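You operate a simulated robot arm through the tools that you are given. There is no shell and no other tool. Be economical: measure what you need, move in short steps, check, and stop when the job is done.

You are at the controls of a simulated robot arm. One attempt, no reset.

## Task
Stand the part-open stop valve in the valve rest, open its wheel further, then shut it.
Fine: open till it stands a quarter turn or more from shut, shut it tight, then stand the valve back. Set down upright: stop valve.

Only the result counts: the job must be done as asked and must still hold three seconds after the hand-in. Knocking over, shifting, dropping, spilling or breaking anything else fails it.

## Robot
A 6-joint arm with a two-finger parallel gripper, fixed in place. Base frame: the origin is at the foot of the arm, x ahead of it, y to its left, z up; the work surface is at about z = 0. Units: mm, degrees, N and s.
With the tool pointing down near the work surface it reaches from about 120 to 500 mm from the base axis. Its first joint turns from -72.0 to 72.0 degrees. Payload 0.65 kg.
The tool frame sits at the grasp point between the pads (the TCP): z along the fingers, y along the line on which they close. The tips reach 25 mm beyond it. Largest opening 76 mm; finger width 18, thickness 10; the body of the gripper, 36 by 78 mm, starts 45 mm behind the TCP.
Orientation is that of the tool frame in the base frame, as a unit quaternion [w, x, y, z]. With the fingers straight down and closing along the base's y, the tool's x points along the base's -x, its y along +y and its z along -z.

## Interface
- The arm moves only by the tool servo_tool. Its argument "series" is a list of rows, each an object (a shift or turn left out is 0, a gripper value left out holds the last) with "travel": the shift along the tool's x, y, z in units of 400 mm (1.0 is 400 mm), a list of three; "delta_rot": the turn, a rotation vector about the tool's x, y, z in units of 60 degrees (1.0 is 60 degrees), a list of three. In form: [{"travel": [x, y, z], "delta_rot": [ax, ay, az]}, ...]. A call has 1 to 12 rows; each row is the pose to reach, as a shift and turn from the pose commanded when the call began, along the tool's axes at that moment. "grip" is the finger opening in mm, from 0 to 76, set as the call begins (left out, the last holds). A call with a number of a shift or a turn outside -1 to 1 is refused whole. Each row takes 0.2 s and may step no farther than 50 mm and 8.6 degrees from the row before; otherwise, or with a gripper value out of range, the whole call is refused. A pose out of reach is approached as far as the arm can. The call stops where the force on the tool passes 40 N (or 10 N more than at its start, if that is more) or the arm is blocked; 0.2 s more then pass. Each finger travels about 108 mm/s and halts on what it meets, pressing with about 24 N; the grip force reading is that of the motor and also rises with nothing between the fingers. The clock runs only during rows and for 0.2 s after the last one: add rows that repeat a pose to give the fingers time. It gives the time, the measured TCP pose, the force on the tool (base axes), the opening and the grip force at its end, in the units of the frame above (readings bear some noise), with the torque about the TCP (base axes, N m) and any sound that the robot's microphone picked up.
- Cameras (640 x 400 px; columns grow to the right, rows downward): "scene" is fixed at [71.8, 283, 408.2]; the picture's right is [-0.63, -0.78, 0.00], its down [-0.41, 0.33, -0.85] and it looks along [0.66, -0.53, -0.53] (base axes); focal length 214 px, centre (320, 200). "wrist" rides on the gripper at [58, 11, -81] in the tool frame; the picture's right is [-0.18, 0.98, 0.00], its down [-0.75, -0.14, -0.64] and it looks along [-0.63, -0.12, 0.77] (tool axes); focal length 243 px, centre (320, 200). There is no depth. A picture from a camera that has moved, and an enlarged one, comes with that camera's place and axes in the base frame and with its lens.
- snapshot(camera): a new picture of that camera. The clock stands still meanwhile.
- inspect(camera, box): a new picture of the part [left, top, right, bottom] of that camera's present view, enlarged. The clock stands still meanwhile.
- close_job(): hands the job in; it is judged then, once.

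Go step by step. Nothing tells you positions but the pictures and the camera data: compare them with the known pose of the tool, close in by small moves and look again before you grip or let go. The budget is 120 turns and 84 pictures, counting those below and the enlarged ones. Unless the task says otherwise, let go and move clear before handing in, and close with one line.

The tools are called after "Emit:" by a JSON object that holds its "method" and its "body". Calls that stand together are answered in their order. servo_tool: Moves the arm, as the interface text tells. Its arguments: {"type":"object","properties":{"series":{"type":"array","items":{"type":"object","properties":{"travel":{"type":"array","items":{"type":"number"}},"delta_rot":{"type":"array","items":{"type":"number"}}}}},"grip":{"type":"number"}},"required":["series"]} The other tools are called the same way: snapshot (camera) takes a picture; inspect (camera, box) takes an enlarged picture of a part of a camera's view; close_job () hands the job in.

At the start:

```text
clock: 0.0
eef_pos: [182.5, 155.7, 382.3]
tcp_rot: [0.0, 0.001, 1.0, 0.001]
force: [0.1, -0.3, -0.3]
torque: [-0.01, -0.01, 0.0]
grip_width: 75.7
finger_force: 0.0
```

scene: 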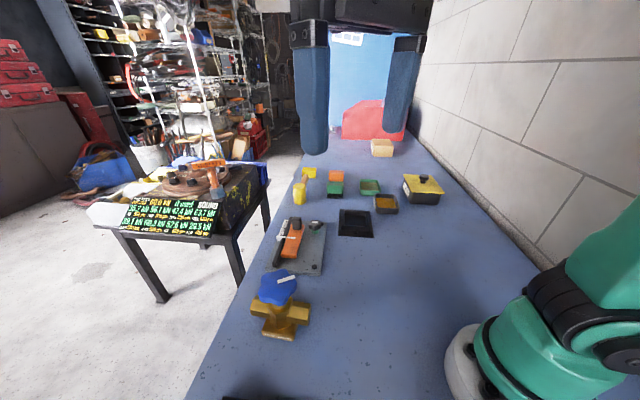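
wrist: 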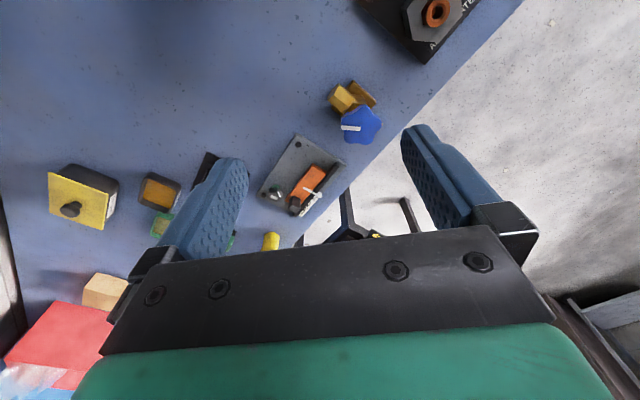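

I see a brass cross-shaped valve with a blue wheel near the camera, a dark square plate farther off and another dark plate at the picture's edge. I enlarge the views to tell which one is the rest.

Emit:
{"method": "inspect", "body": {"camera": "scene", "box": [200, 240, 360, 400]}}

Emit:
{"method": "inspect", "body": {"camera": "wrist", "box": [240, 0, 500, 160]}}

Emit:
{"method": "inspect", "body": {"camera": "scene", "box": [260, 150, 460, 280]}}

```text
2.50 times, centred on (280, 320) of scene
camera zoom: at [71.8, 283.0, 408.2], right [-0.63, -0.78, 0.0], down [-0.41, 0.33, -0.85], along [0.66, -0.53, -0.53], focal length 536 px, centre (420, -100)
```

zoom: 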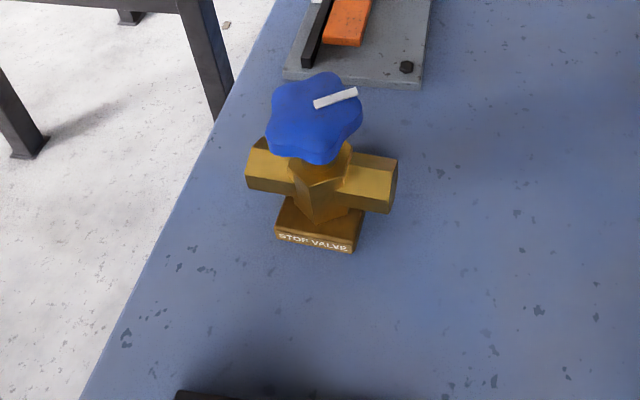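

```text
2.46 times, centred on (370, 80) of wrist
camera zoom: at [123.7, 166.2, 463.6], right [0.18, 0.98, 0.0], down [0.75, -0.14, 0.64], along [0.63, -0.12, -0.76], focal length 597 px, centre (197, 495)
```

zoom: 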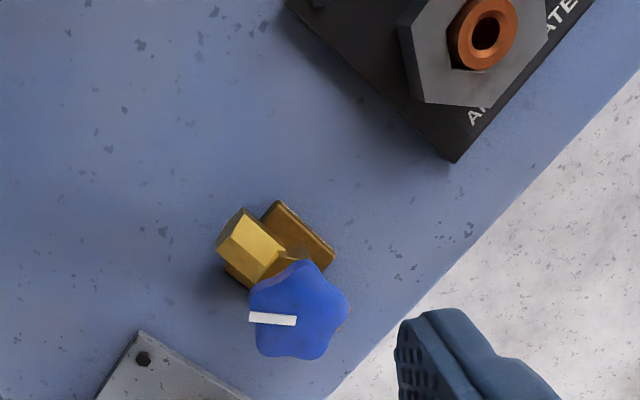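

```text
3.08 times, centred on (360, 215) of scene
camera zoom: at [71.8, 283.0, 408.2], right [-0.63, -0.78, 0.0], down [-0.41, 0.33, -0.85], along [0.66, -0.53, -0.53], focal length 660 px, centre (197, 154)
```

zoom: 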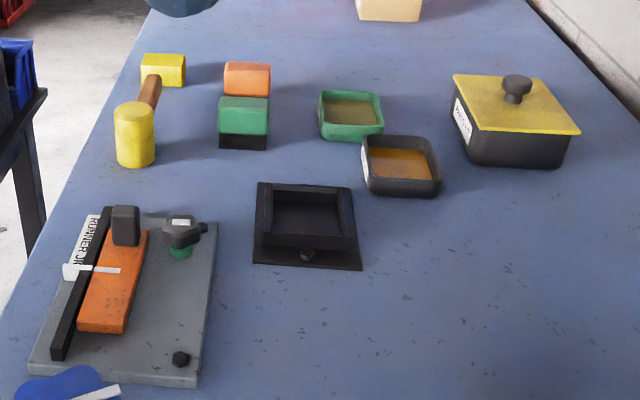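

The valve stands at about (280, 200) with its wheel at z≈110, and the black square frame at about (400, -118) looks like the rest. I move over to look at the frame closer.

Emit:
{"method": "servo_tool", "body": {"series": [{"travel": [0, -0.11, 0]}, {"travel": [0, -0.22, 0]}, {"travel": [0, -0.33, 0.05]}, {"travel": [0, -0.44, 0.1]}, {"travel": [-0.05, -0.55, 0.15]}, {"travel": [-0.1, -0.6, 0.2]}, {"travel": [-0.15, -0.6, 0.25]}]}}

Emit:
{"method": "snapshot", "body": {"camera": "wrist"}}

```text
refused: row 5 steps farther than a row can; nothing moved
```

```text
78 pictures are left
camera wrist: at [123.7, 166.2, 463.6], right [0.18, 0.98, 0.0], down [0.75, -0.14, 0.64], along [0.63, -0.12, -0.76], focal length 243 px, centre (320, 200)
```

wrist: 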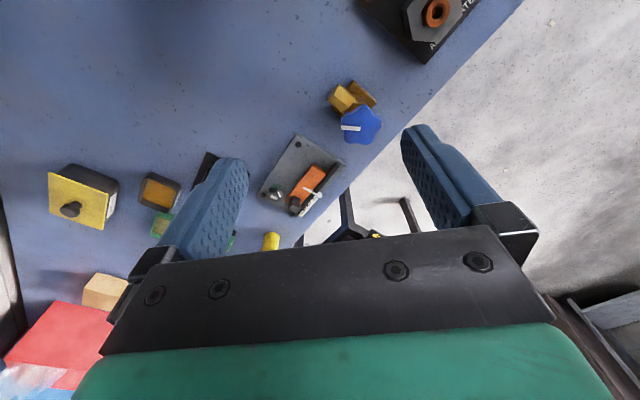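

That series was refused because one step was too long. I resend it with shorter steps.

Emit:
{"method": "servo_tool", "body": {"series": [{"travel": [0, -0.1, 0]}, {"travel": [0, -0.2, 0]}, {"travel": [0, -0.3, 0.05]}, {"travel": [0, -0.4, 0.1]}, {"travel": [0, -0.5, 0.15]}, {"travel": [0, -0.58, 0.2]}, {"travel": [0, -0.6, 0.3]}]}}

Emit:
{"method": "snapshot", "body": {"camera": "wrist"}}

Emit:
{"method": "snapshot", "body": {"camera": "scene"}}

```text
clock: 1.6
eef_pos: [181.6, -84.9, 261.9]
tcp_rot: [0.001, 0.0, 1.0, 0.0]
force: [-0.5, -0.6, 0.0]
torque: [0.03, 0.0, 0.01]
grip_width: 76.0
finger_force: 0.2
```

```text
77 pictures are left
camera wrist: at [123.4, -74.4, 342.6], right [0.18, 0.98, 0.0], down [0.75, -0.14, 0.64], along [0.63, -0.12, -0.76], focal length 243 px, centre (320, 200)
```

wrist: 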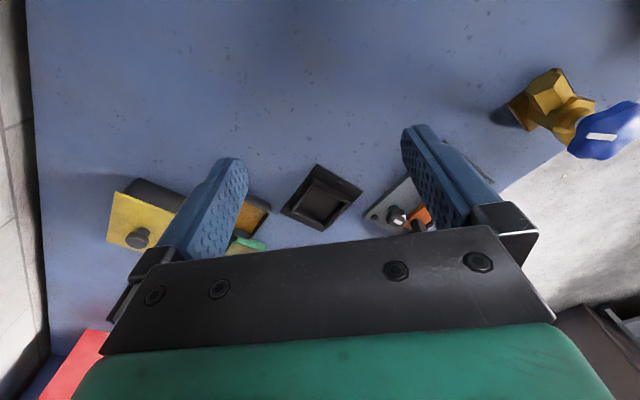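

```text
76 pictures are left
```

scene: 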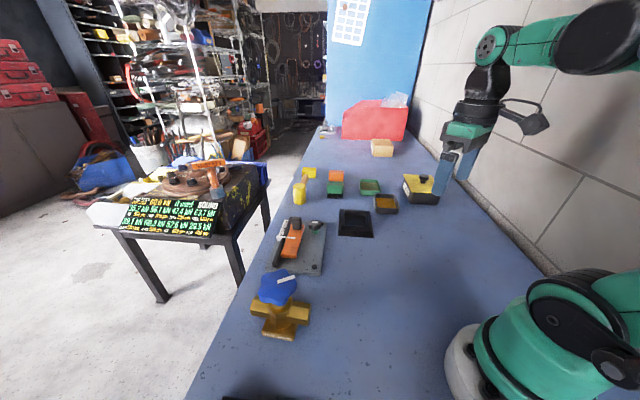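

The frame sits around (402, -122). I zoom in on it to read its corners and orientation.

Emit:
{"method": "inspect", "body": {"camera": "wrist", "box": [270, 150, 374, 240]}}

Emit:
{"method": "inspect", "body": {"camera": "scene", "box": [325, 200, 389, 245]}}

Emit:
{"method": "inspect", "body": {"camera": "wrist", "box": [490, 50, 640, 170]}}

Emit:
{"method": "inspect", "body": {"camera": "scene", "box": [235, 255, 325, 350]}}

```text
4.44 times, centred on (322, 195) of wrist
camera zoom: at [123.4, -74.4, 342.6], right [0.18, 0.98, 0.0], down [0.75, -0.14, 0.64], along [0.63, -0.12, -0.76], focal length 1078 px, centre (311, 222)
```

zoom: 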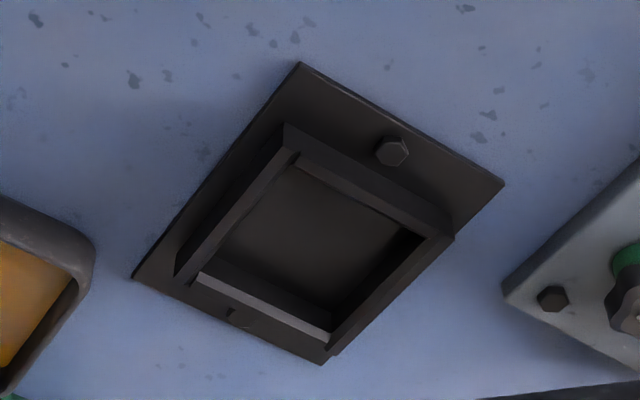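

```text
8.89 times, centred on (357, 222) of scene
camera zoom: at [71.8, 283.0, 408.2], right [-0.63, -0.78, 0.0], down [-0.41, 0.33, -0.85], along [0.66, -0.53, -0.53], focal length 1906 px, centre (-9, 0)
```

zoom: 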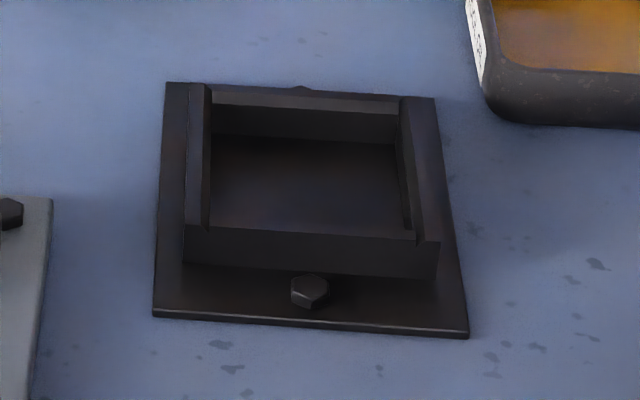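

```text
3.33 times, centred on (565, 110) of wrist
camera zoom: at [123.4, -74.4, 342.6], right [0.18, 0.98, 0.0], down [0.75, -0.14, 0.64], along [0.63, -0.12, -0.76], focal length 809 px, centre (-497, 500)
```

zoom: 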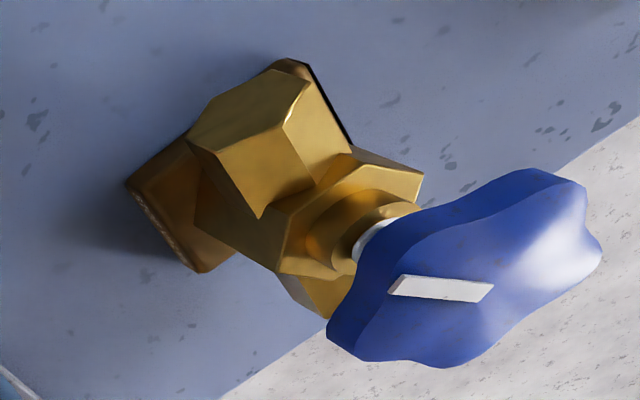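

```text
4.21 times, centred on (280, 302) of scene
camera zoom: at [71.8, 283.0, 408.2], right [-0.63, -0.78, 0.0], down [-0.41, 0.33, -0.85], along [0.66, -0.53, -0.53], focal length 903 px, centre (488, -232)
```

zoom: 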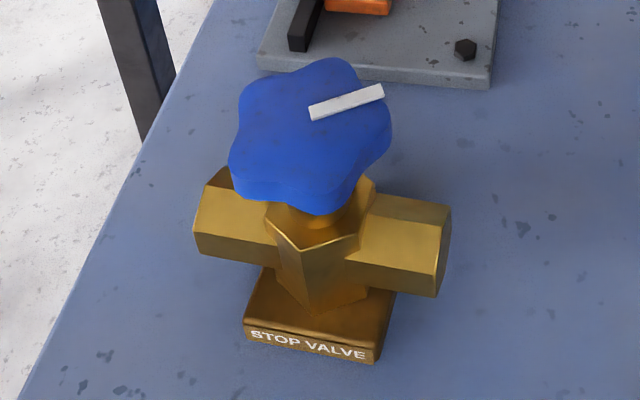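

The frame is the rest: a pocket of about 65 mm, centred near (408, -127) and turned 45°. The valve base is about 57 mm wide and is also turned about 45°. Next I hover over the valve to find the phase of the wheel's lobes.

Emit:
{"method": "servo_tool", "body": {"series": [{"travel": [0, 0.1, 0]}, {"travel": [0, 0.2, 0]}, {"travel": [0, 0.3, 0]}, {"travel": [0, 0.4, 0]}, {"travel": [0, 0.5, 0]}, {"travel": [0, 0.6, 0]}, {"travel": [0, 0.7125, 0]}, {"travel": [-0.1, 0.7125, 0]}, {"travel": [-0.2, 0.7125, 0]}, {"travel": [-0.25, 0.7125, 0.05]}, {"travel": [-0.25, 0.7125, 0.15]}]}}

Emit:
{"method": "snapshot", "body": {"camera": "wrist"}}

Emit:
{"method": "snapshot", "body": {"camera": "scene"}}

```text
clock: 4.0
eef_pos: [282.4, 200.8, 202.6]
tcp_rot: [0.001, 0.0, 1.0, 0.001]
force: [-0.2, -0.8, 0.1]
torque: [0.01, -0.02, -0.02]
grip_width: 76.0
finger_force: 0.1
```

```text
71 pictures are left
camera wrist: at [224.2, 211.5, 282.8], right [0.18, 0.98, 0.0], down [0.75, -0.14, 0.64], along [0.63, -0.12, -0.76], focal length 243 px, centre (320, 200)
```

wrist: 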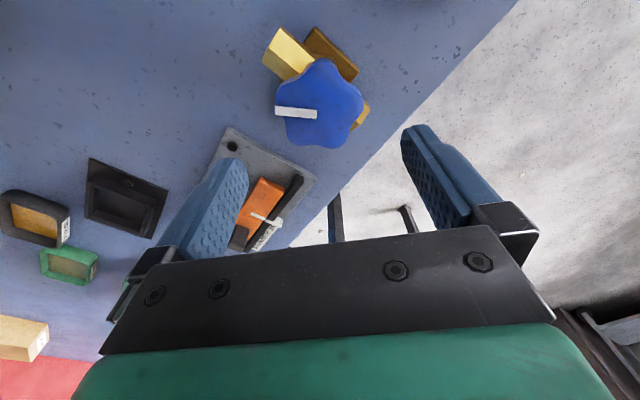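

```text
70 pictures are left
```

scene: 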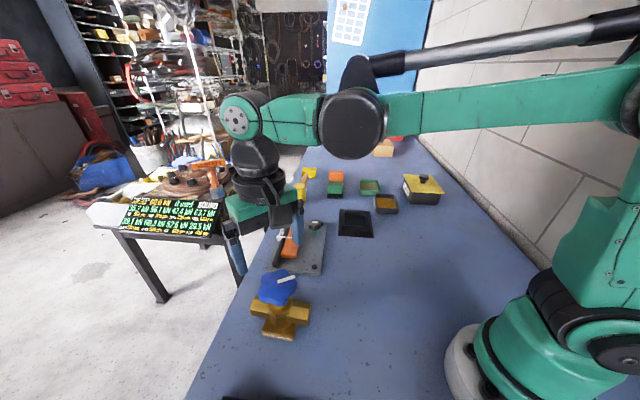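

Emit:
{"method": "inspect", "body": {"camera": "wrist", "box": [250, 15, 390, 155]}}

```text
2.86 times, centred on (320, 85) of wrist
camera zoom: at [224.2, 211.5, 282.8], right [0.18, 0.98, 0.0], down [0.75, -0.14, 0.64], along [0.63, -0.12, -0.76], focal length 693 px, centre (320, 529)
```

zoom: 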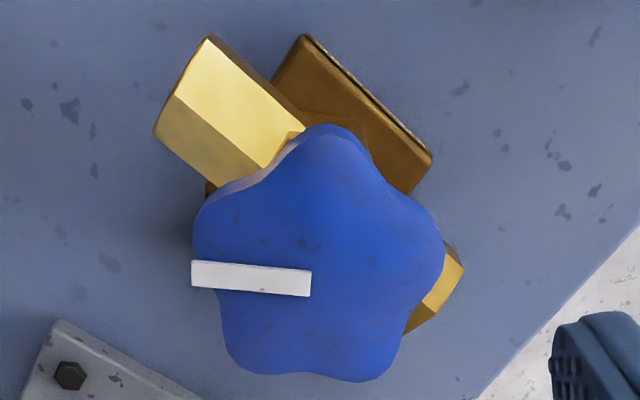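

The wheel centre is at about (280.5, 200.3) with its top at z≈115. The lobes sit near 20°+72k, and the white mark points to about -88°. I turn the gripper so it closes along 56.5°, then check before descending.

Emit:
{"method": "servo_tool", "body": {"series": [{"travel": [0.007, -0.006, 0.05], "delta_rot": [0, 0, 0.14]}, {"travel": [0.007, -0.006, 0.08], "delta_rot": [0, 0, 0.28]}, {"travel": [0.007, -0.006, 0.1], "delta_rot": [0, 0, 0.42]}, {"travel": [0.007, -0.006, 0.11], "delta_rot": [0, 0, 0.558]}]}}

Emit:
{"method": "snapshot", "body": {"camera": "wrist"}}

Emit:
{"method": "inspect", "body": {"camera": "scene", "box": [200, 180, 360, 350]}}

```text
clock: 5.0
eef_pos: [279.8, 197.8, 159.6]
tcp_rot: [0.001, 0.289, 0.957, 0.0]
force: [0.5, 0.0, -0.2]
torque: [0.01, -0.02, 0.01]
grip_width: 76.0
finger_force: 0.1
```

```text
68 pictures are left
camera wrist: at [237.1, 239.4, 239.6], right [0.7, 0.72, 0.0], down [0.55, -0.54, 0.64], along [0.46, -0.45, -0.77], focal length 243 px, centre (320, 200)
```

wrist: 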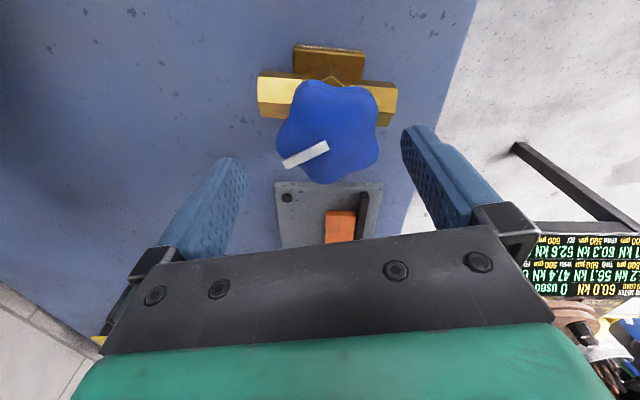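

```text
2.35 times, centred on (280, 265) of scene
camera zoom: at [71.8, 283.0, 408.2], right [-0.63, -0.78, 0.0], down [-0.41, 0.33, -0.85], along [0.66, -0.53, -0.53], focal length 505 px, centre (414, 47)
```

zoom: 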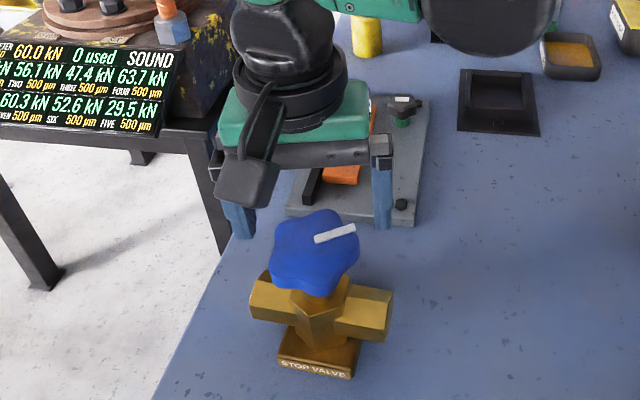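

The wheel sits centred between the fingers, with a lobe on the left and a two-lobe flat on the right. I descend to z≈108.

Emit:
{"method": "servo_tool", "body": {"series": [{"travel": [0, 0, 0.05]}, {"travel": [0, 0, 0.09]}, {"travel": [0, 0, 0.129]}]}}

Emit:
{"method": "snapshot", "body": {"camera": "wrist"}}

Emit:
{"method": "inspect", "body": {"camera": "scene", "box": [200, 180, 360, 350]}}

```text
clock: 5.8
eef_pos: [279.5, 197.4, 107.6]
tcp_rot: [0.001, 0.288, 0.958, 0.0]
force: [0.9, -0.1, -0.7]
torque: [0.02, -0.03, -0.04]
grip_width: 76.0
finger_force: 0.0
```

```text
66 pictures are left
camera wrist: at [237.2, 238.8, 188.5], right [0.7, 0.72, 0.0], down [0.55, -0.53, 0.64], along [0.46, -0.45, -0.77], focal length 243 px, centre (320, 200)
```

wrist: 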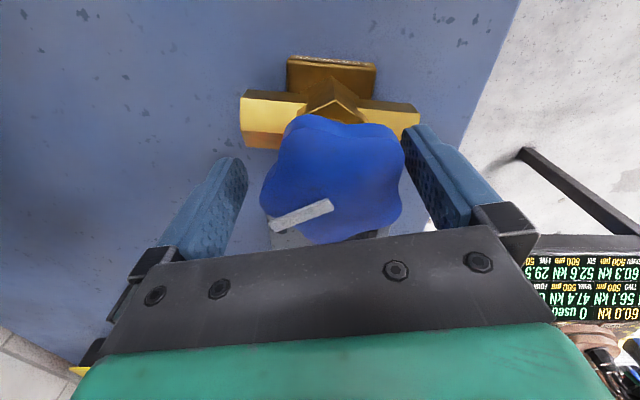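

```text
2.35 times, centred on (280, 265) of scene
camera zoom: at [71.8, 283.0, 408.2], right [-0.63, -0.78, 0.0], down [-0.41, 0.33, -0.85], along [0.66, -0.53, -0.53], focal length 505 px, centre (414, 47)
```

zoom: 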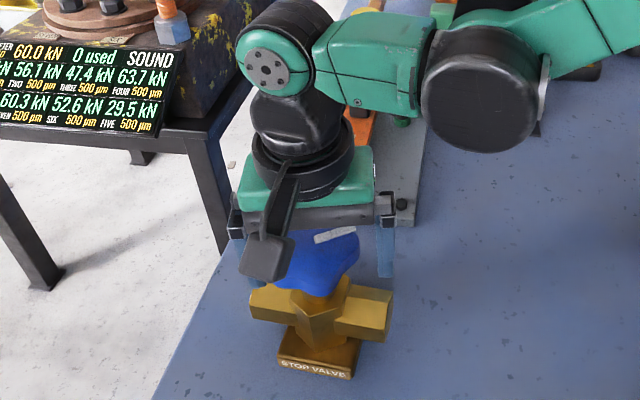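

The fingers straddle the wheel with clearance on both sides. I close the grip now.

Emit:
{"method": "servo_tool", "body": {"series": [{"travel": [0, 0.002, 0]}, {"travel": [0, 0.002, 0]}, {"travel": [0, 0.002, 0]}], "grip": 30}}

Emit:
{"method": "snapshot", "body": {"camera": "wrist"}}

```text
clock: 6.6
eef_pos: [278.8, 198.3, 107.3]
tcp_rot: [0.0, 0.289, 0.957, 0.001]
force: [-0.1, 0.3, 0.2]
torque: [0.01, 0.01, -0.03]
grip_width: 58.3
finger_force: 23.7
```

```text
64 pictures are left
camera wrist: at [237.3, 239.7, 188.3], right [0.7, 0.72, 0.0], down [0.55, -0.53, 0.64], along [0.46, -0.45, -0.77], focal length 243 px, centre (320, 200)
```

wrist: 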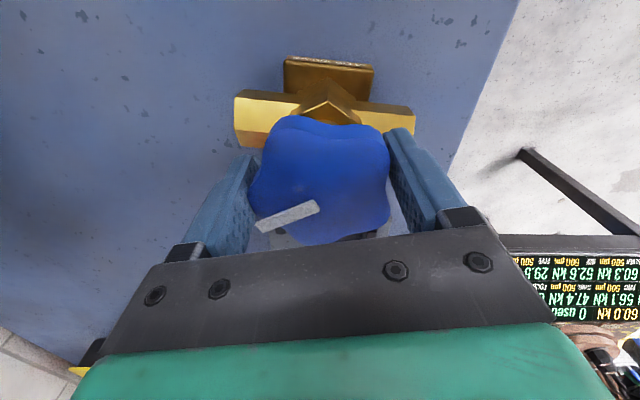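

The grip holds at 58.3 mm. I lift 20 mm first to check that it holds.

Emit:
{"method": "servo_tool", "body": {"series": [{"travel": [0, 0, -0.02]}, {"travel": [0, 0, -0.05]}, {"travel": [0, 0, -0.05]}]}}

Emit:
{"method": "inspect", "body": {"camera": "scene", "box": [200, 180, 360, 350]}}

```text
clock: 7.4
eef_pos: [280.1, 198.9, 128.6]
tcp_rot: [0.001, 0.288, 0.958, 0.001]
force: [-0.1, -0.3, -6.7]
torque: [0.01, -0.01, -0.01]
grip_width: 57.9
finger_force: 24.6
```

```text
2.35 times, centred on (280, 265) of scene
camera zoom: at [71.8, 283.0, 408.2], right [-0.63, -0.78, 0.0], down [-0.41, 0.33, -0.85], along [0.66, -0.53, -0.53], focal length 505 px, centre (414, 47)
```

zoom: 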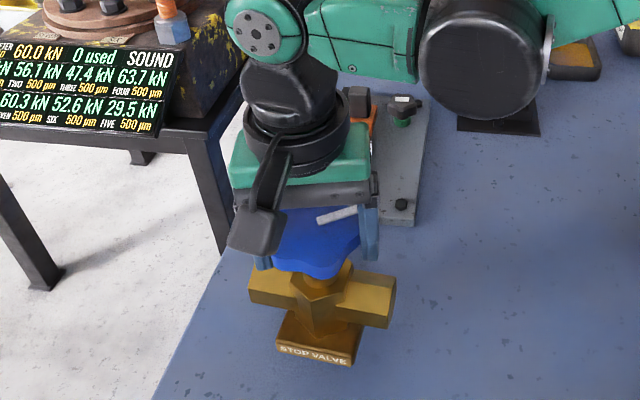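

It holds, with a weight of 6.7 N. I lift to about 218 mm and carry it toward the rest.

Emit:
{"method": "servo_tool", "body": {"series": [{"travel": [0, 0, -0.06]}, {"travel": [0, 0, -0.14]}, {"travel": [0, 0, -0.225]}, {"travel": [-0.036, -0.025, -0.225]}, {"travel": [-0.108, -0.075, -0.225]}, {"travel": [-0.18, -0.125, -0.225]}, {"travel": [-0.252, -0.176, -0.225]}, {"travel": [-0.324, -0.226, -0.225]}, {"travel": [-0.396, -0.276, -0.225]}, {"travel": [-0.468, -0.326, -0.225]}, {"travel": [-0.54, -0.376, -0.225]}]}}

Emit:
{"method": "snapshot", "body": {"camera": "scene"}}

```text
clock: 9.8
eef_pos: [376.3, -46.1, 218.9]
tcp_rot: [0.001, 0.288, 0.958, 0.001]
force: [-0.7, 0.3, -5.5]
torque: [0.01, 0.03, 0.01]
grip_width: 58.0
finger_force: 23.7
```

```text
62 pictures are left
```

scene: 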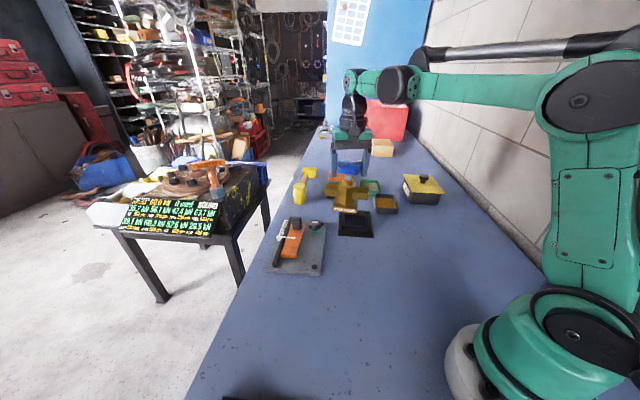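

Now I finish the approach above the rest, with a small turn to match its 45°.

Emit:
{"method": "servo_tool", "body": {"series": [{"travel": [-0.07, -0.05, 0]}, {"travel": [-0.14, -0.1, 0], "delta_rot": [0, 0, -0.02]}, {"travel": [-0.178, -0.125, 0], "delta_rot": [0, 0, -0.055]}, {"travel": [-0.178, -0.125, 0.07], "delta_rot": [0, 0, -0.055]}, {"travel": [-0.178, -0.125, 0.14], "delta_rot": [0, 0, -0.055]}, {"travel": [-0.178, -0.125, 0.14], "delta_rot": [0, 0, -0.055]}]}}

Emit:
{"method": "snapshot", "body": {"camera": "wrist"}}

Emit:
{"method": "inspect", "body": {"camera": "scene", "box": [310, 150, 406, 246]}}

```text
clock: 11.2
eef_pos: [409.1, -127.2, 162.3]
tcp_rot: [0.001, 0.26, 0.966, 0.001]
force: [0.0, 0.3, -6.4]
torque: [0.01, 0.01, 0.04]
grip_width: 58.3
finger_force: 24.2
```

```text
61 pictures are left
camera wrist: at [364.0, -88.3, 242.0], right [0.65, 0.76, 0.0], down [0.58, -0.5, 0.64], along [0.49, -0.42, -0.77], focal length 243 px, centre (320, 200)
```

wrist: 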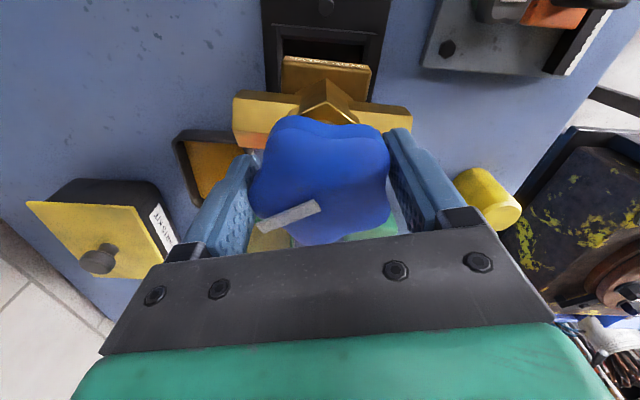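

```text
4.17 times, centred on (358, 198) of scene
camera zoom: at [71.8, 283.0, 408.2], right [-0.63, -0.78, 0.0], down [-0.41, 0.33, -0.85], along [0.66, -0.53, -0.53], focal length 894 px, centre (162, 208)
```

zoom: 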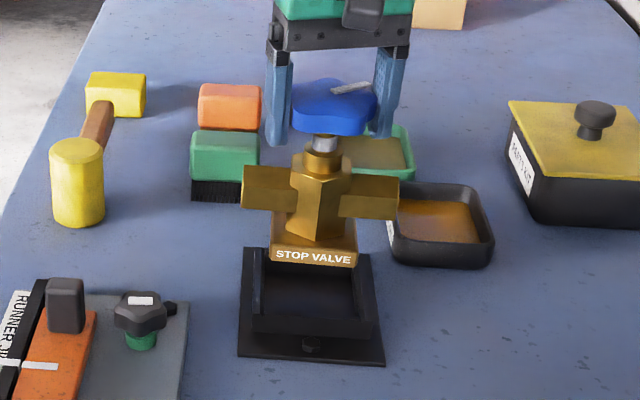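

The valve hangs just over the pocket. I zoom in to compare the edge angles and offsets.

Emit:
{"method": "inspect", "body": {"camera": "wrist", "box": [220, 0, 420, 125]}}

Emit:
{"method": "inspect", "body": {"camera": "scene", "box": [335, 180, 399, 244]}}

```text
3.20 times, centred on (320, 62) of wrist
camera zoom: at [364.0, -88.3, 242.0], right [0.65, 0.76, 0.0], down [0.58, -0.5, 0.64], along [0.49, -0.42, -0.77], focal length 776 px, centre (320, 640)
```

zoom: 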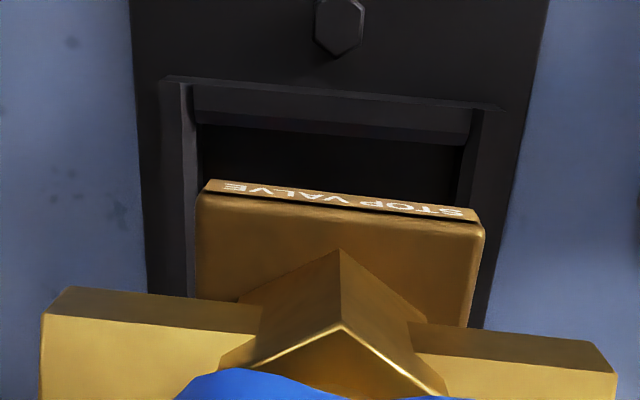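

```text
6.25 times, centred on (367, 212) of scene
camera zoom: at [71.8, 283.0, 408.2], right [-0.63, -0.78, 0.0], down [-0.41, 0.33, -0.85], along [0.66, -0.53, -0.53], focal length 1340 px, centre (26, 125)
```

zoom: 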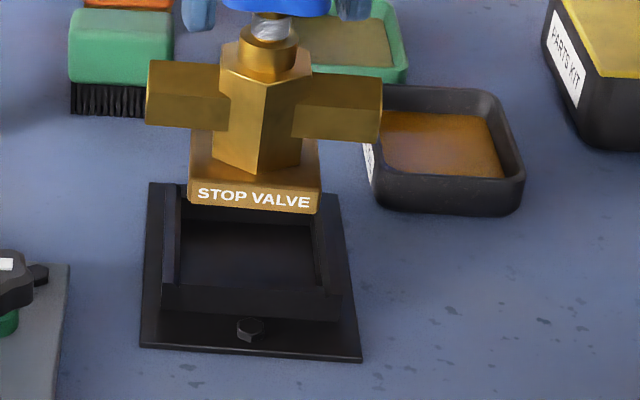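

The base is about 1.5 mm off the pocket centre and about 2° short in yaw. I correct both and come down to just inside the walls.

Emit:
{"method": "servo_tool", "body": {"series": [{"travel": [0.0044, -0.002, 0], "delta_rot": [0, 0, -0.033]}, {"travel": [0.0044, -0.002, 0.04], "delta_rot": [0, 0, -0.033]}, {"travel": [0.0044, -0.002, 0.075], "delta_rot": [0, 0, -0.033]}, {"travel": [0.0044, -0.002, 0.075], "delta_rot": [0, 0, -0.033]}]}}

Emit:
{"method": "inspect", "body": {"camera": "wrist", "box": [220, 0, 420, 125]}}

Emit:
{"method": "inspect", "body": {"camera": "scene", "box": [335, 180, 399, 244]}}

```text
clock: 12.2
eef_pos: [406.9, -126.9, 131.3]
tcp_rot: [0.001, 0.244, 0.97, 0.0]
force: [1.0, -0.7, -6.8]
torque: [0.03, 0.06, 0.0]
grip_width: 58.4
finger_force: 23.5
```

```text
3.20 times, centred on (320, 62) of wrist
camera zoom: at [360.6, -89.2, 212.2], right [0.63, 0.78, 0.0], down [0.6, -0.48, 0.64], along [0.5, -0.4, -0.77], focal length 776 px, centre (320, 640)
```

zoom: 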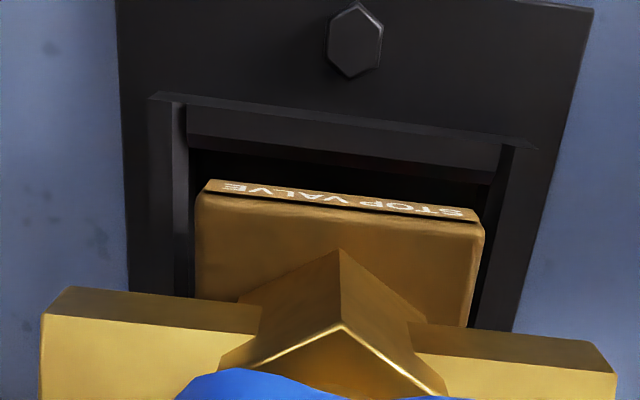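

```text
6.25 times, centred on (367, 212) of scene
camera zoom: at [71.8, 283.0, 408.2], right [-0.63, -0.78, 0.0], down [-0.41, 0.33, -0.85], along [0.66, -0.53, -0.53], focal length 1340 px, centre (26, 125)
```

zoom: 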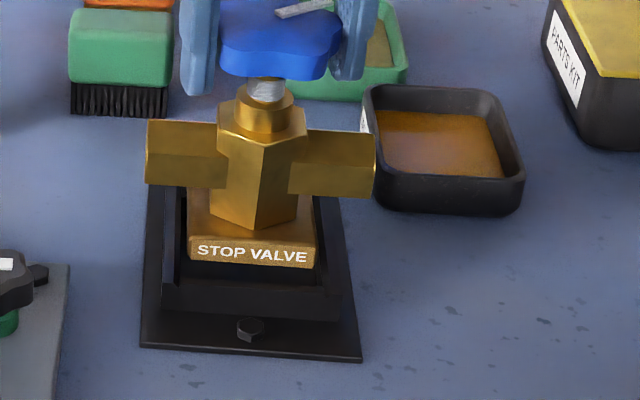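

The base sits square and centred over the pocket. I lower it slowly to the floor of the rest.

Emit:
{"method": "servo_tool", "body": {"series": [{"travel": [0, 0, 0.015]}, {"travel": [0, 0, 0.03]}, {"travel": [0, 0, 0.04]}, {"travel": [0, 0, 0.045]}]}}

Emit:
{"method": "inspect", "body": {"camera": "scene", "box": [335, 180, 399, 244]}}

```text
clock: 13.2
eef_pos: [406.8, -127.0, 114.2]
tcp_rot: [0.001, 0.244, 0.97, 0.001]
force: [-0.2, 0.1, -6.7]
torque: [0.01, 0.02, 0.0]
grip_width: 58.2
finger_force: 24.2
```

```text
6.25 times, centred on (367, 212) of scene
camera zoom: at [71.8, 283.0, 408.2], right [-0.63, -0.78, 0.0], down [-0.41, 0.33, -0.85], along [0.66, -0.53, -0.53], focal length 1340 px, centre (26, 125)
```

zoom: 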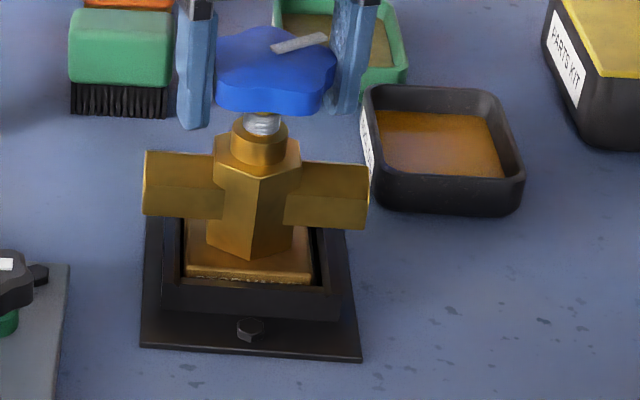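

It is inside the pocket and still hanging free. I continue down until it touches.

Emit:
{"method": "servo_tool", "body": {"series": [{"travel": [0, 0, 0.003]}, {"travel": [0, 0, 0.006]}, {"travel": [0, 0, 0.008]}]}}

```text
clock: 14.0
eef_pos: [408.2, -126.3, 111.0]
tcp_rot: [0.002, 0.243, 0.97, 0.001]
force: [6.4, 1.5, 13.7]
torque: [0.08, 0.01, -0.03]
grip_width: 58.3
finger_force: 24.8
```

The base is on the floor of the rest at z≈111. I ease off the pressure and begin opening counter-clockwise seen from above, 30° first.

Emit:
{"method": "servo_tool", "body": {"series": [{"travel": [0, 0, -0.002]}, {"travel": [0, 0, -0.002], "delta_rot": [0, 0, -0.12]}, {"travel": [0, 0, -0.002], "delta_rot": [0, 0, -0.24]}, {"travel": [0, 0, -0.002], "delta_rot": [0, 0, -0.36]}, {"travel": [0, 0, -0.002], "delta_rot": [0, 0, -0.5]}]}}

Emit:
{"method": "inspect", "body": {"camera": "scene", "box": [335, 180, 399, 244]}}

```text
clock: 15.2
eef_pos: [407.8, -125.8, 111.3]
tcp_rot: [0.001, -0.017, 1.0, 0.001]
force: [-0.2, 0.3, -5.7]
torque: [-0.01, 0.03, 0.0]
grip_width: 58.2
finger_force: 23.9
```

```text
6.25 times, centred on (367, 212) of scene
camera zoom: at [71.8, 283.0, 408.2], right [-0.63, -0.78, 0.0], down [-0.41, 0.33, -0.85], along [0.66, -0.53, -0.53], focal length 1340 px, centre (26, 125)
```

zoom: 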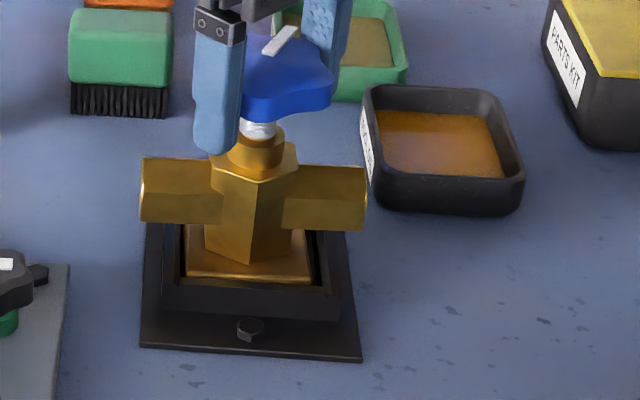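

The wheel has turned 30° while the body stayed put. I go on opening by another 60°, slightly lower so the rest carries the weight.

Emit:
{"method": "servo_tool", "body": {"series": [{"travel": [0, 0, 0.002], "delta_rot": [0, 0, -0.12]}, {"travel": [0, 0, 0.002], "delta_rot": [0, 0, -0.24]}, {"travel": [0, 0, 0.002], "delta_rot": [0, 0, -0.36]}, {"travel": [0, 0, 0.002], "delta_rot": [0, 0, -0.48]}, {"travel": [0, 0, 0.002], "delta_rot": [0, 0, -0.6]}, {"travel": [0, 0, 0.002], "delta_rot": [0, 0, -0.72]}, {"travel": [0, 0, 0.002], "delta_rot": [0, 0, -0.84]}, {"travel": [0, 0, 0.002], "delta_rot": [0, 0, -0.96]}]}}

Emit:
{"method": "inspect", "body": {"camera": "scene", "box": [335, 180, 399, 244]}}

```text
clock: 17.0
eef_pos: [406.9, -126.3, 110.5]
tcp_rot: [0.002, -0.496, 0.869, -0.001]
force: [4.2, -9.5, 6.1]
torque: [-0.69, -0.14, -0.05]
grip_width: 58.2
finger_force: 24.1
```

```text
6.25 times, centred on (367, 212) of scene
camera zoom: at [71.7, 283.0, 408.2], right [-0.63, -0.78, 0.0], down [-0.41, 0.33, -0.85], along [0.66, -0.53, -0.53], focal length 1340 px, centre (26, 125)
```

zoom: 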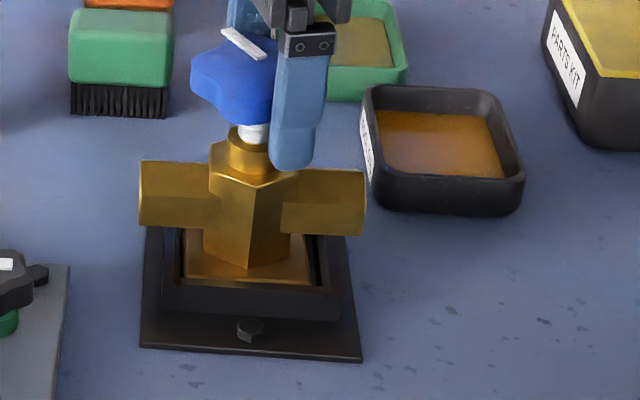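

That is about 88° of opening with no turning resistance. I add another 14° for margin.

Emit:
{"method": "servo_tool", "body": {"series": [{"travel": [0, 0, -0.001], "delta_rot": [0, 0, -0.12]}, {"travel": [0, 0, -0.001], "delta_rot": [0, 0, -0.24]}, {"travel": [0, 0, -0.001], "delta_rot": [0, 0, -0.24]}]}}

Emit:
{"method": "inspect", "body": {"camera": "scene", "box": [335, 180, 399, 244]}}

Emit:
{"method": "inspect", "body": {"camera": "wrist", "box": [180, 20, 460, 260]}}

```text
clock: 17.8
eef_pos: [407.4, -126.2, 111.0]
tcp_rot: [0.002, -0.601, 0.799, -0.001]
force: [4.2, -4.3, -6.8]
torque: [-0.44, -0.38, -0.01]
grip_width: 58.1
finger_force: 23.8
```

```text
6.25 times, centred on (367, 212) of scene
camera zoom: at [71.8, 283.0, 408.2], right [-0.63, -0.78, 0.0], down [-0.41, 0.33, -0.85], along [0.66, -0.53, -0.53], focal length 1340 px, centre (26, 125)
```

zoom: 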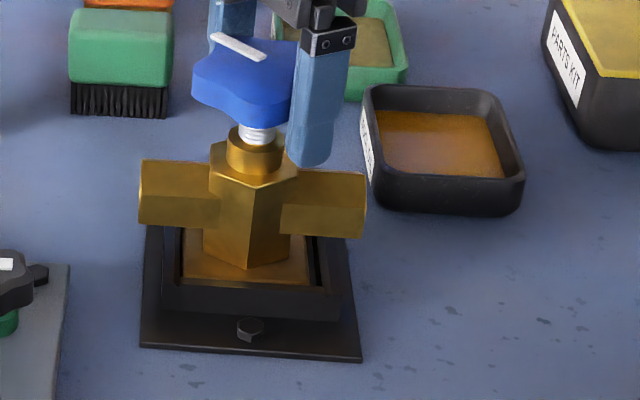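

```text
1.67 times, centred on (320, 140) of wrist
camera zoom: at [380.6, -179.3, 191.1], right [-0.89, 0.45, 0.0], down [0.34, 0.68, 0.65], along [0.29, 0.58, -0.76], focal length 404 px, centre (320, 300)
```

zoom: 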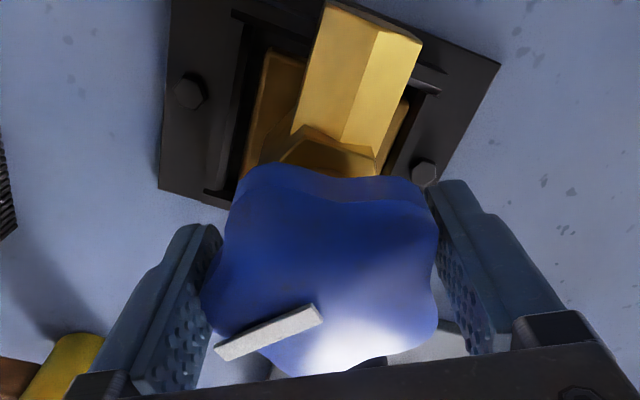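

The wheel is now 100° or more beyond its starting position, and the stem shows more thread. I turn clockwise to shut it, watching torque and sound.

Emit:
{"method": "servo_tool", "body": {"series": [{"delta_rot": [0, 0, 0.12]}, {"delta_rot": [0, 0, 0.24]}, {"delta_rot": [0, 0, 0.36]}, {"delta_rot": [0, 0, 0.48]}, {"delta_rot": [0, 0, 0.6]}, {"delta_rot": [0, 0, 0.72]}, {"delta_rot": [0, 0, 0.84]}, {"delta_rot": [0, 0, 0.96]}]}}

Emit:
{"method": "servo_tool", "body": {"series": [{"delta_rot": [0, 0, 0.12]}, {"delta_rot": [0, 0, 0.24]}, {"delta_rot": [0, 0, 0.36]}, {"delta_rot": [0, 0, 0.48]}, {"delta_rot": [0, 0, 0.6]}, {"delta_rot": [0, 0, 0.7]}]}}

Emit:
{"method": "inspect", "body": {"camera": "scene", "box": [335, 180, 399, 244]}}

```text
clock: 19.6
eef_pos: [406.3, -125.9, 109.5]
tcp_rot: [0.001, -0.14, 0.99, 0.001]
force: [-0.5, 0.8, -0.4]
torque: [0.37, -0.08, 0.01]
grip_width: 58.1
finger_force: 24.2
```

```text
clock: 21.0
eef_pos: [407.5, -126.1, 110.8]
tcp_rot: [0.002, 0.224, 0.975, 0.0]
force: [2.1, 0.7, -2.3]
torque: [0.05, -0.3, -0.01]
grip_width: 58.1
finger_force: 24.2
```

```text
6.25 times, centred on (367, 212) of scene
camera zoom: at [71.8, 283.0, 408.2], right [-0.63, -0.78, 0.0], down [-0.41, 0.33, -0.85], along [0.66, -0.53, -0.53], focal length 1340 px, centre (26, 125)
```

zoom: 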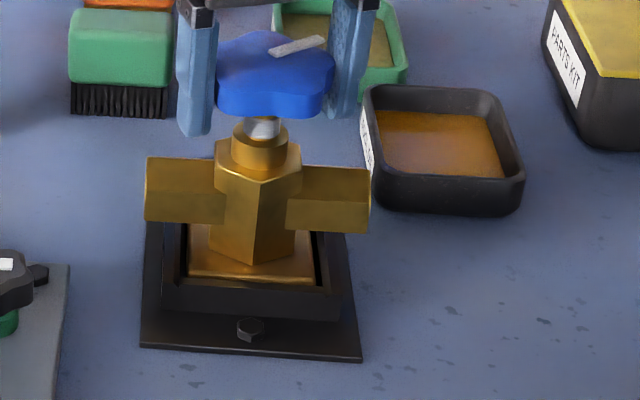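

We are back near the starting angle with no resistance yet. I continue clockwise.

Emit:
{"method": "servo_tool", "body": {"series": [{"delta_rot": [0, 0, 0.1]}, {"delta_rot": [0, 0, 0.2]}, {"delta_rot": [0, 0, 0.3]}, {"delta_rot": [0, 0, 0.4]}, {"delta_rot": [0, 0, 0.5]}]}}

Emit:
{"method": "inspect", "body": {"camera": "scene", "box": [335, 180, 399, 244]}}

```text
clock: 22.2
eef_pos: [406.8, -125.3, 110.6]
tcp_rot: [0.0, 0.469, 0.883, 0.001]
force: [0.2, 0.3, -6.4]
torque: [0.04, 0.0, 0.0]
grip_width: 57.8
finger_force: 24.1
```

```text
6.25 times, centred on (367, 212) of scene
camera zoom: at [71.8, 283.0, 408.2], right [-0.63, -0.78, 0.0], down [-0.41, 0.33, -0.85], along [0.66, -0.53, -0.53], focal length 1340 px, centre (26, 125)
```

zoom: 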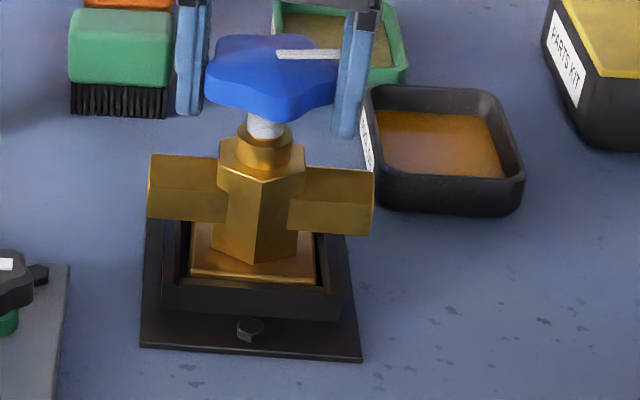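

No resistance yet, and the tool is carrying the valve's weight again. I lower 1.2 mm and keep turning clockwise.

Emit:
{"method": "servo_tool", "body": {"series": [{"travel": [0, 0, 0.003]}, {"travel": [0, 0, 0.003], "delta_rot": [0, 0, 0.1]}, {"travel": [0, 0, 0.003], "delta_rot": [0, 0, 0.2]}, {"travel": [0, 0, 0.003], "delta_rot": [0, 0, 0.3]}, {"travel": [0, 0, 0.003], "delta_rot": [0, 0, 0.4]}]}}

Emit:
{"method": "inspect", "body": {"camera": "scene", "box": [335, 180, 399, 244]}}

```text
clock: 23.4
eef_pos: [407.6, -125.9, 110.2]
tcp_rot: [0.0, 0.642, 0.767, 0.002]
force: [4.7, 8.8, 10.4]
torque: [0.36, -0.19, 0.1]
grip_width: 58.1
finger_force: 24.0
```

```text
6.25 times, centred on (367, 212) of scene
camera zoom: at [71.7, 283.0, 408.2], right [-0.63, -0.78, 0.0], down [-0.41, 0.33, -0.85], along [0.66, -0.53, -0.53], focal length 1340 px, centre (26, 125)
```

zoom: 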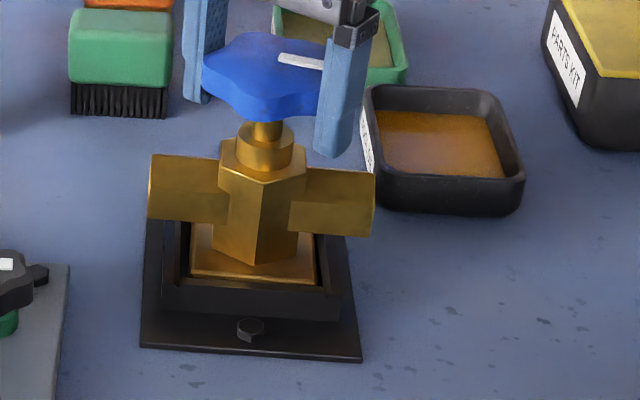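

The white collar on the stem has disappeared, which suggests it is nearly shut, and torque is starting to rise. I check the grip on the wheel.

Emit:
{"method": "inspect", "body": {"camera": "wrist", "box": [180, 20, 460, 260]}}

```text
1.67 times, centred on (320, 140) of wrist
camera zoom: at [408.1, -66.9, 190.4], right [1.0, -0.01, 0.0], down [-0.01, -0.77, 0.64], along [0.0, -0.64, -0.77], focal length 404 px, centre (320, 300)
```

zoom: 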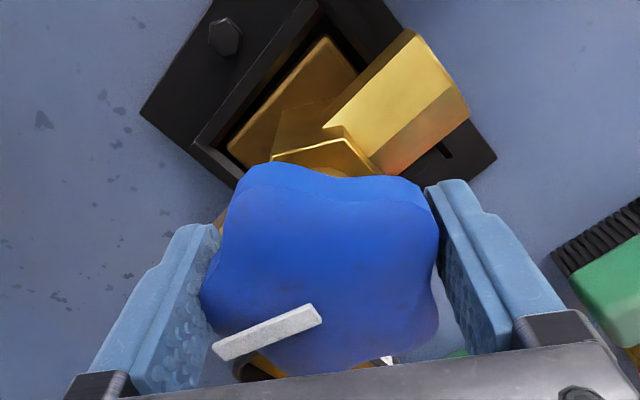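

There's no slip: the mark sits where it did relative to the fingers. I continue clockwise in smaller steps.

Emit:
{"method": "servo_tool", "body": {"series": [{"travel": [0, 0, -0.001], "delta_rot": [0, 0, 0.06]}, {"travel": [0, 0, -0.001], "delta_rot": [0, 0, 0.12]}]}}

Emit:
{"method": "servo_tool", "body": {"series": [{"delta_rot": [0, 0, 0.06]}, {"delta_rot": [0, 0, 0.12]}]}}

```text
clock: 24.0
eef_pos: [406.6, -127.1, 109.8]
tcp_rot: [0.001, 0.688, 0.726, 0.001]
force: [3.7, 2.8, -7.4]
torque: [0.28, -0.3, 0.06]
grip_width: 57.9
finger_force: 23.6
```

```text
clock: 24.6
eef_pos: [407.7, -126.5, 110.0]
tcp_rot: [-0.001, 0.733, 0.681, 0.0]
force: [3.0, 0.5, -6.0]
torque: [0.09, -0.26, 0.12]
grip_width: 58.2
finger_force: 23.7
```

Emit:
{"method": "inspect", "body": {"camera": "wrist", "box": [180, 20, 460, 260]}}

Emit:
{"method": "inspect", "body": {"camera": "scene", "box": [335, 180, 399, 244]}}

```text
1.67 times, centred on (320, 140) of wrist
camera zoom: at [422.6, -69.2, 190.8], right [0.97, -0.26, 0.0], down [-0.2, -0.74, 0.64], along [-0.16, -0.62, -0.77], focal length 404 px, centre (320, 300)
```

zoom: 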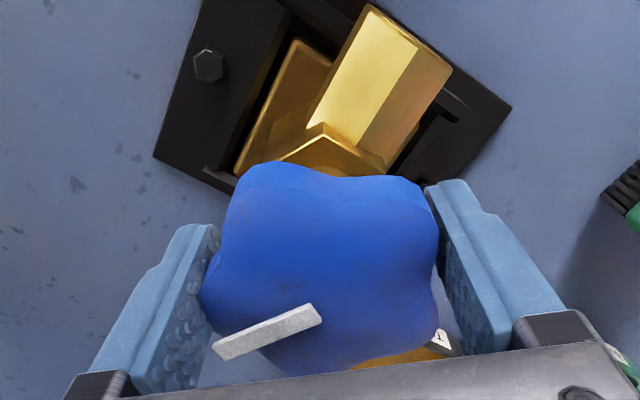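

```text
6.25 times, centred on (367, 212) of scene
camera zoom: at [71.8, 283.0, 408.2], right [-0.63, -0.78, 0.0], down [-0.41, 0.33, -0.85], along [0.66, -0.53, -0.53], focal length 1340 px, centre (26, 125)
```

zoom: 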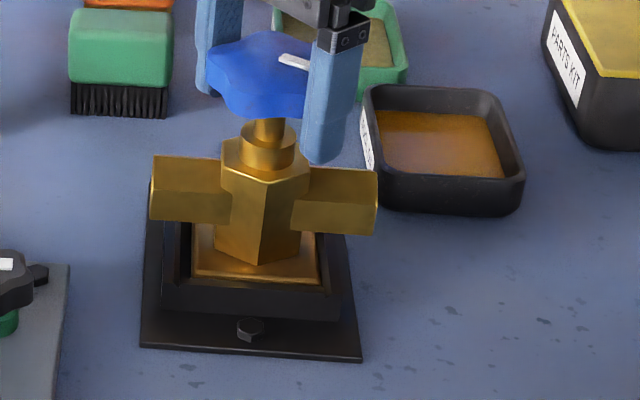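

Torque is around 0.12 N·m and the body is taking up its play in the pocket. I keep tightening in small steps.

Emit:
{"method": "servo_tool", "body": {"series": [{"delta_rot": [0, 0, 0.05]}, {"delta_rot": [0, 0, 0.1]}]}}

Emit:
{"method": "servo_tool", "body": {"series": [{"delta_rot": [0, 0, 0.05]}, {"delta_rot": [0, 0, 0.1]}]}}

Emit:
{"method": "inspect", "body": {"camera": "scene", "box": [335, 180, 399, 244]}}

```text
clock: 25.2
eef_pos: [407.1, -125.6, 111.4]
tcp_rot: [0.001, 0.768, 0.641, 0.002]
force: [10.3, 3.3, -0.5]
torque: [0.34, -0.47, 0.51]
grip_width: 58.0
finger_force: 23.6
```

```text
clock: 25.8
eef_pos: [407.4, -126.3, 110.2]
tcp_rot: [0.0, 0.8, 0.601, 0.002]
force: [10.2, 1.2, 9.7]
torque: [0.11, -0.43, 0.77]
grip_width: 59.2
finger_force: 24.0
```

```text
6.25 times, centred on (367, 212) of scene
camera zoom: at [71.7, 283.0, 408.2], right [-0.63, -0.78, 0.0], down [-0.41, 0.33, -0.85], along [0.66, -0.53, -0.53], focal length 1340 px, centre (26, 125)
```

zoom: 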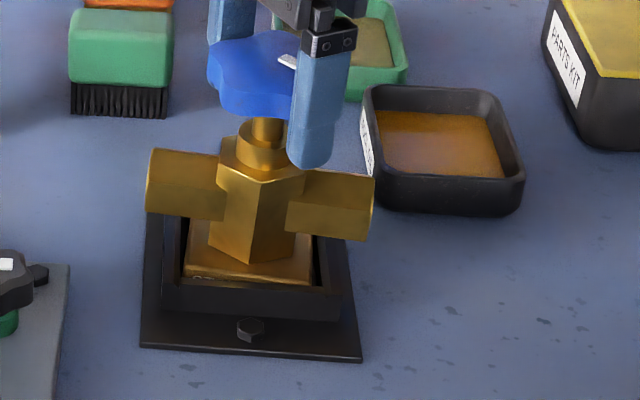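

Torque has jumped to 0.77 N·m with the body braced in the pocket, so it is at the stop. I give one last small nudge to be sure it's tight.

Emit:
{"method": "servo_tool", "body": {"series": [{"delta_rot": [0, 0, 0.05]}, {"delta_rot": [0, 0, 0.07]}, {"delta_rot": [0, 0, 0.07]}]}}

Emit:
{"method": "inspect", "body": {"camera": "wrist", "box": [180, 20, 460, 260]}}

```text
clock: 26.6
eef_pos: [406.8, -125.9, 109.4]
tcp_rot: [0.0, 0.821, 0.571, 0.001]
force: [8.1, -0.4, -1.2]
torque: [-0.2, -0.33, 0.59]
grip_width: 59.8
finger_force: 23.8
```

```text
1.67 times, centred on (320, 140) of wrist
camera zoom: at [437.7, -76.0, 190.4], right [0.86, -0.52, 0.0], down [-0.4, -0.66, 0.64], along [-0.33, -0.55, -0.77], focal length 404 px, centre (320, 300)
```

zoom: 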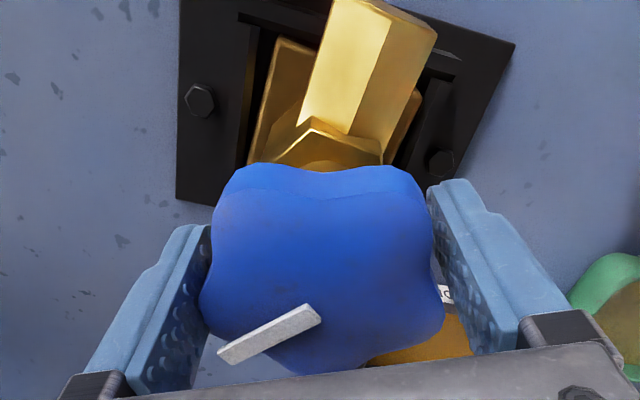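

The wheel now slips in the fingers instead of turning, so the valve is shut tight. I ease the twist off slightly so the body isn't wedged in the pocket before lifting.

Emit:
{"method": "servo_tool", "body": {"series": [{"delta_rot": [0, 0, -0.03]}, {"delta_rot": [0, 0, -0.06]}, {"delta_rot": [0, 0, -0.06]}]}}

```text
clock: 27.4
eef_pos: [407.9, -127.2, 108.6]
tcp_rot: [0.0, 0.803, 0.596, 0.001]
force: [0.1, -0.5, -6.6]
torque: [-0.14, -0.02, 0.04]
grip_width: 59.6
finger_force: 24.5
```

The twist is gone (0.04 N·m). I lift straight up out of the pocket.

Emit:
{"method": "servo_tool", "body": {"series": [{"travel": [0, 0, -0.015]}, {"travel": [0, 0, -0.03]}, {"travel": [0, 0, -0.05]}, {"travel": [0, 0, -0.08]}, {"travel": [0, 0, -0.11]}, {"travel": [0, 0, -0.11]}]}}

Emit:
{"method": "inspect", "body": {"camera": "scene", "box": [310, 150, 406, 246]}}

Emit:
{"method": "inspect", "body": {"camera": "wrist", "box": [180, 20, 460, 260]}}

```text
clock: 28.8
eef_pos: [407.4, -125.7, 153.1]
tcp_rot: [0.0, 0.803, 0.597, 0.001]
force: [-0.1, 0.2, -6.6]
torque: [0.0, 0.03, 0.0]
grip_width: 58.1
finger_force: 24.5
```

```text
4.17 times, centred on (358, 198) of scene
camera zoom: at [71.8, 283.0, 408.2], right [-0.63, -0.78, 0.0], down [-0.41, 0.33, -0.85], along [0.66, -0.53, -0.53], focal length 894 px, centre (162, 208)
```

zoom: 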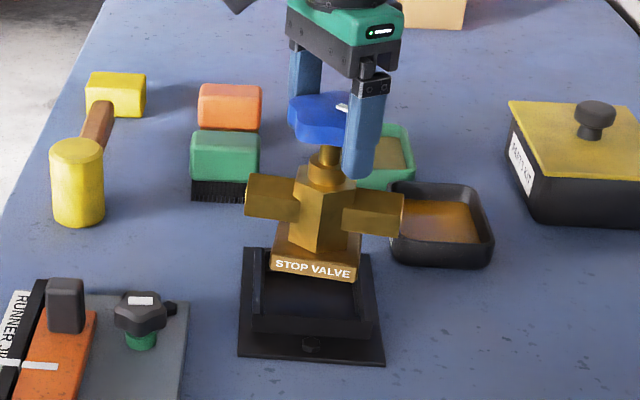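

```text
1.67 times, centred on (320, 140) of wrist
camera zoom: at [434.5, -73.6, 234.3], right [0.89, -0.46, 0.0], down [-0.35, -0.68, 0.64], along [-0.29, -0.57, -0.77], focal length 404 px, centre (320, 300)
```

zoom: 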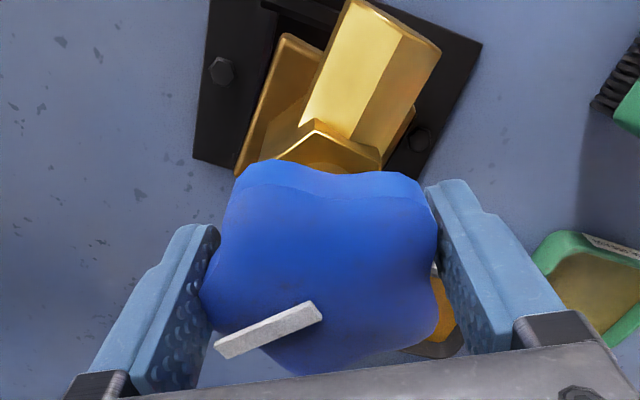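

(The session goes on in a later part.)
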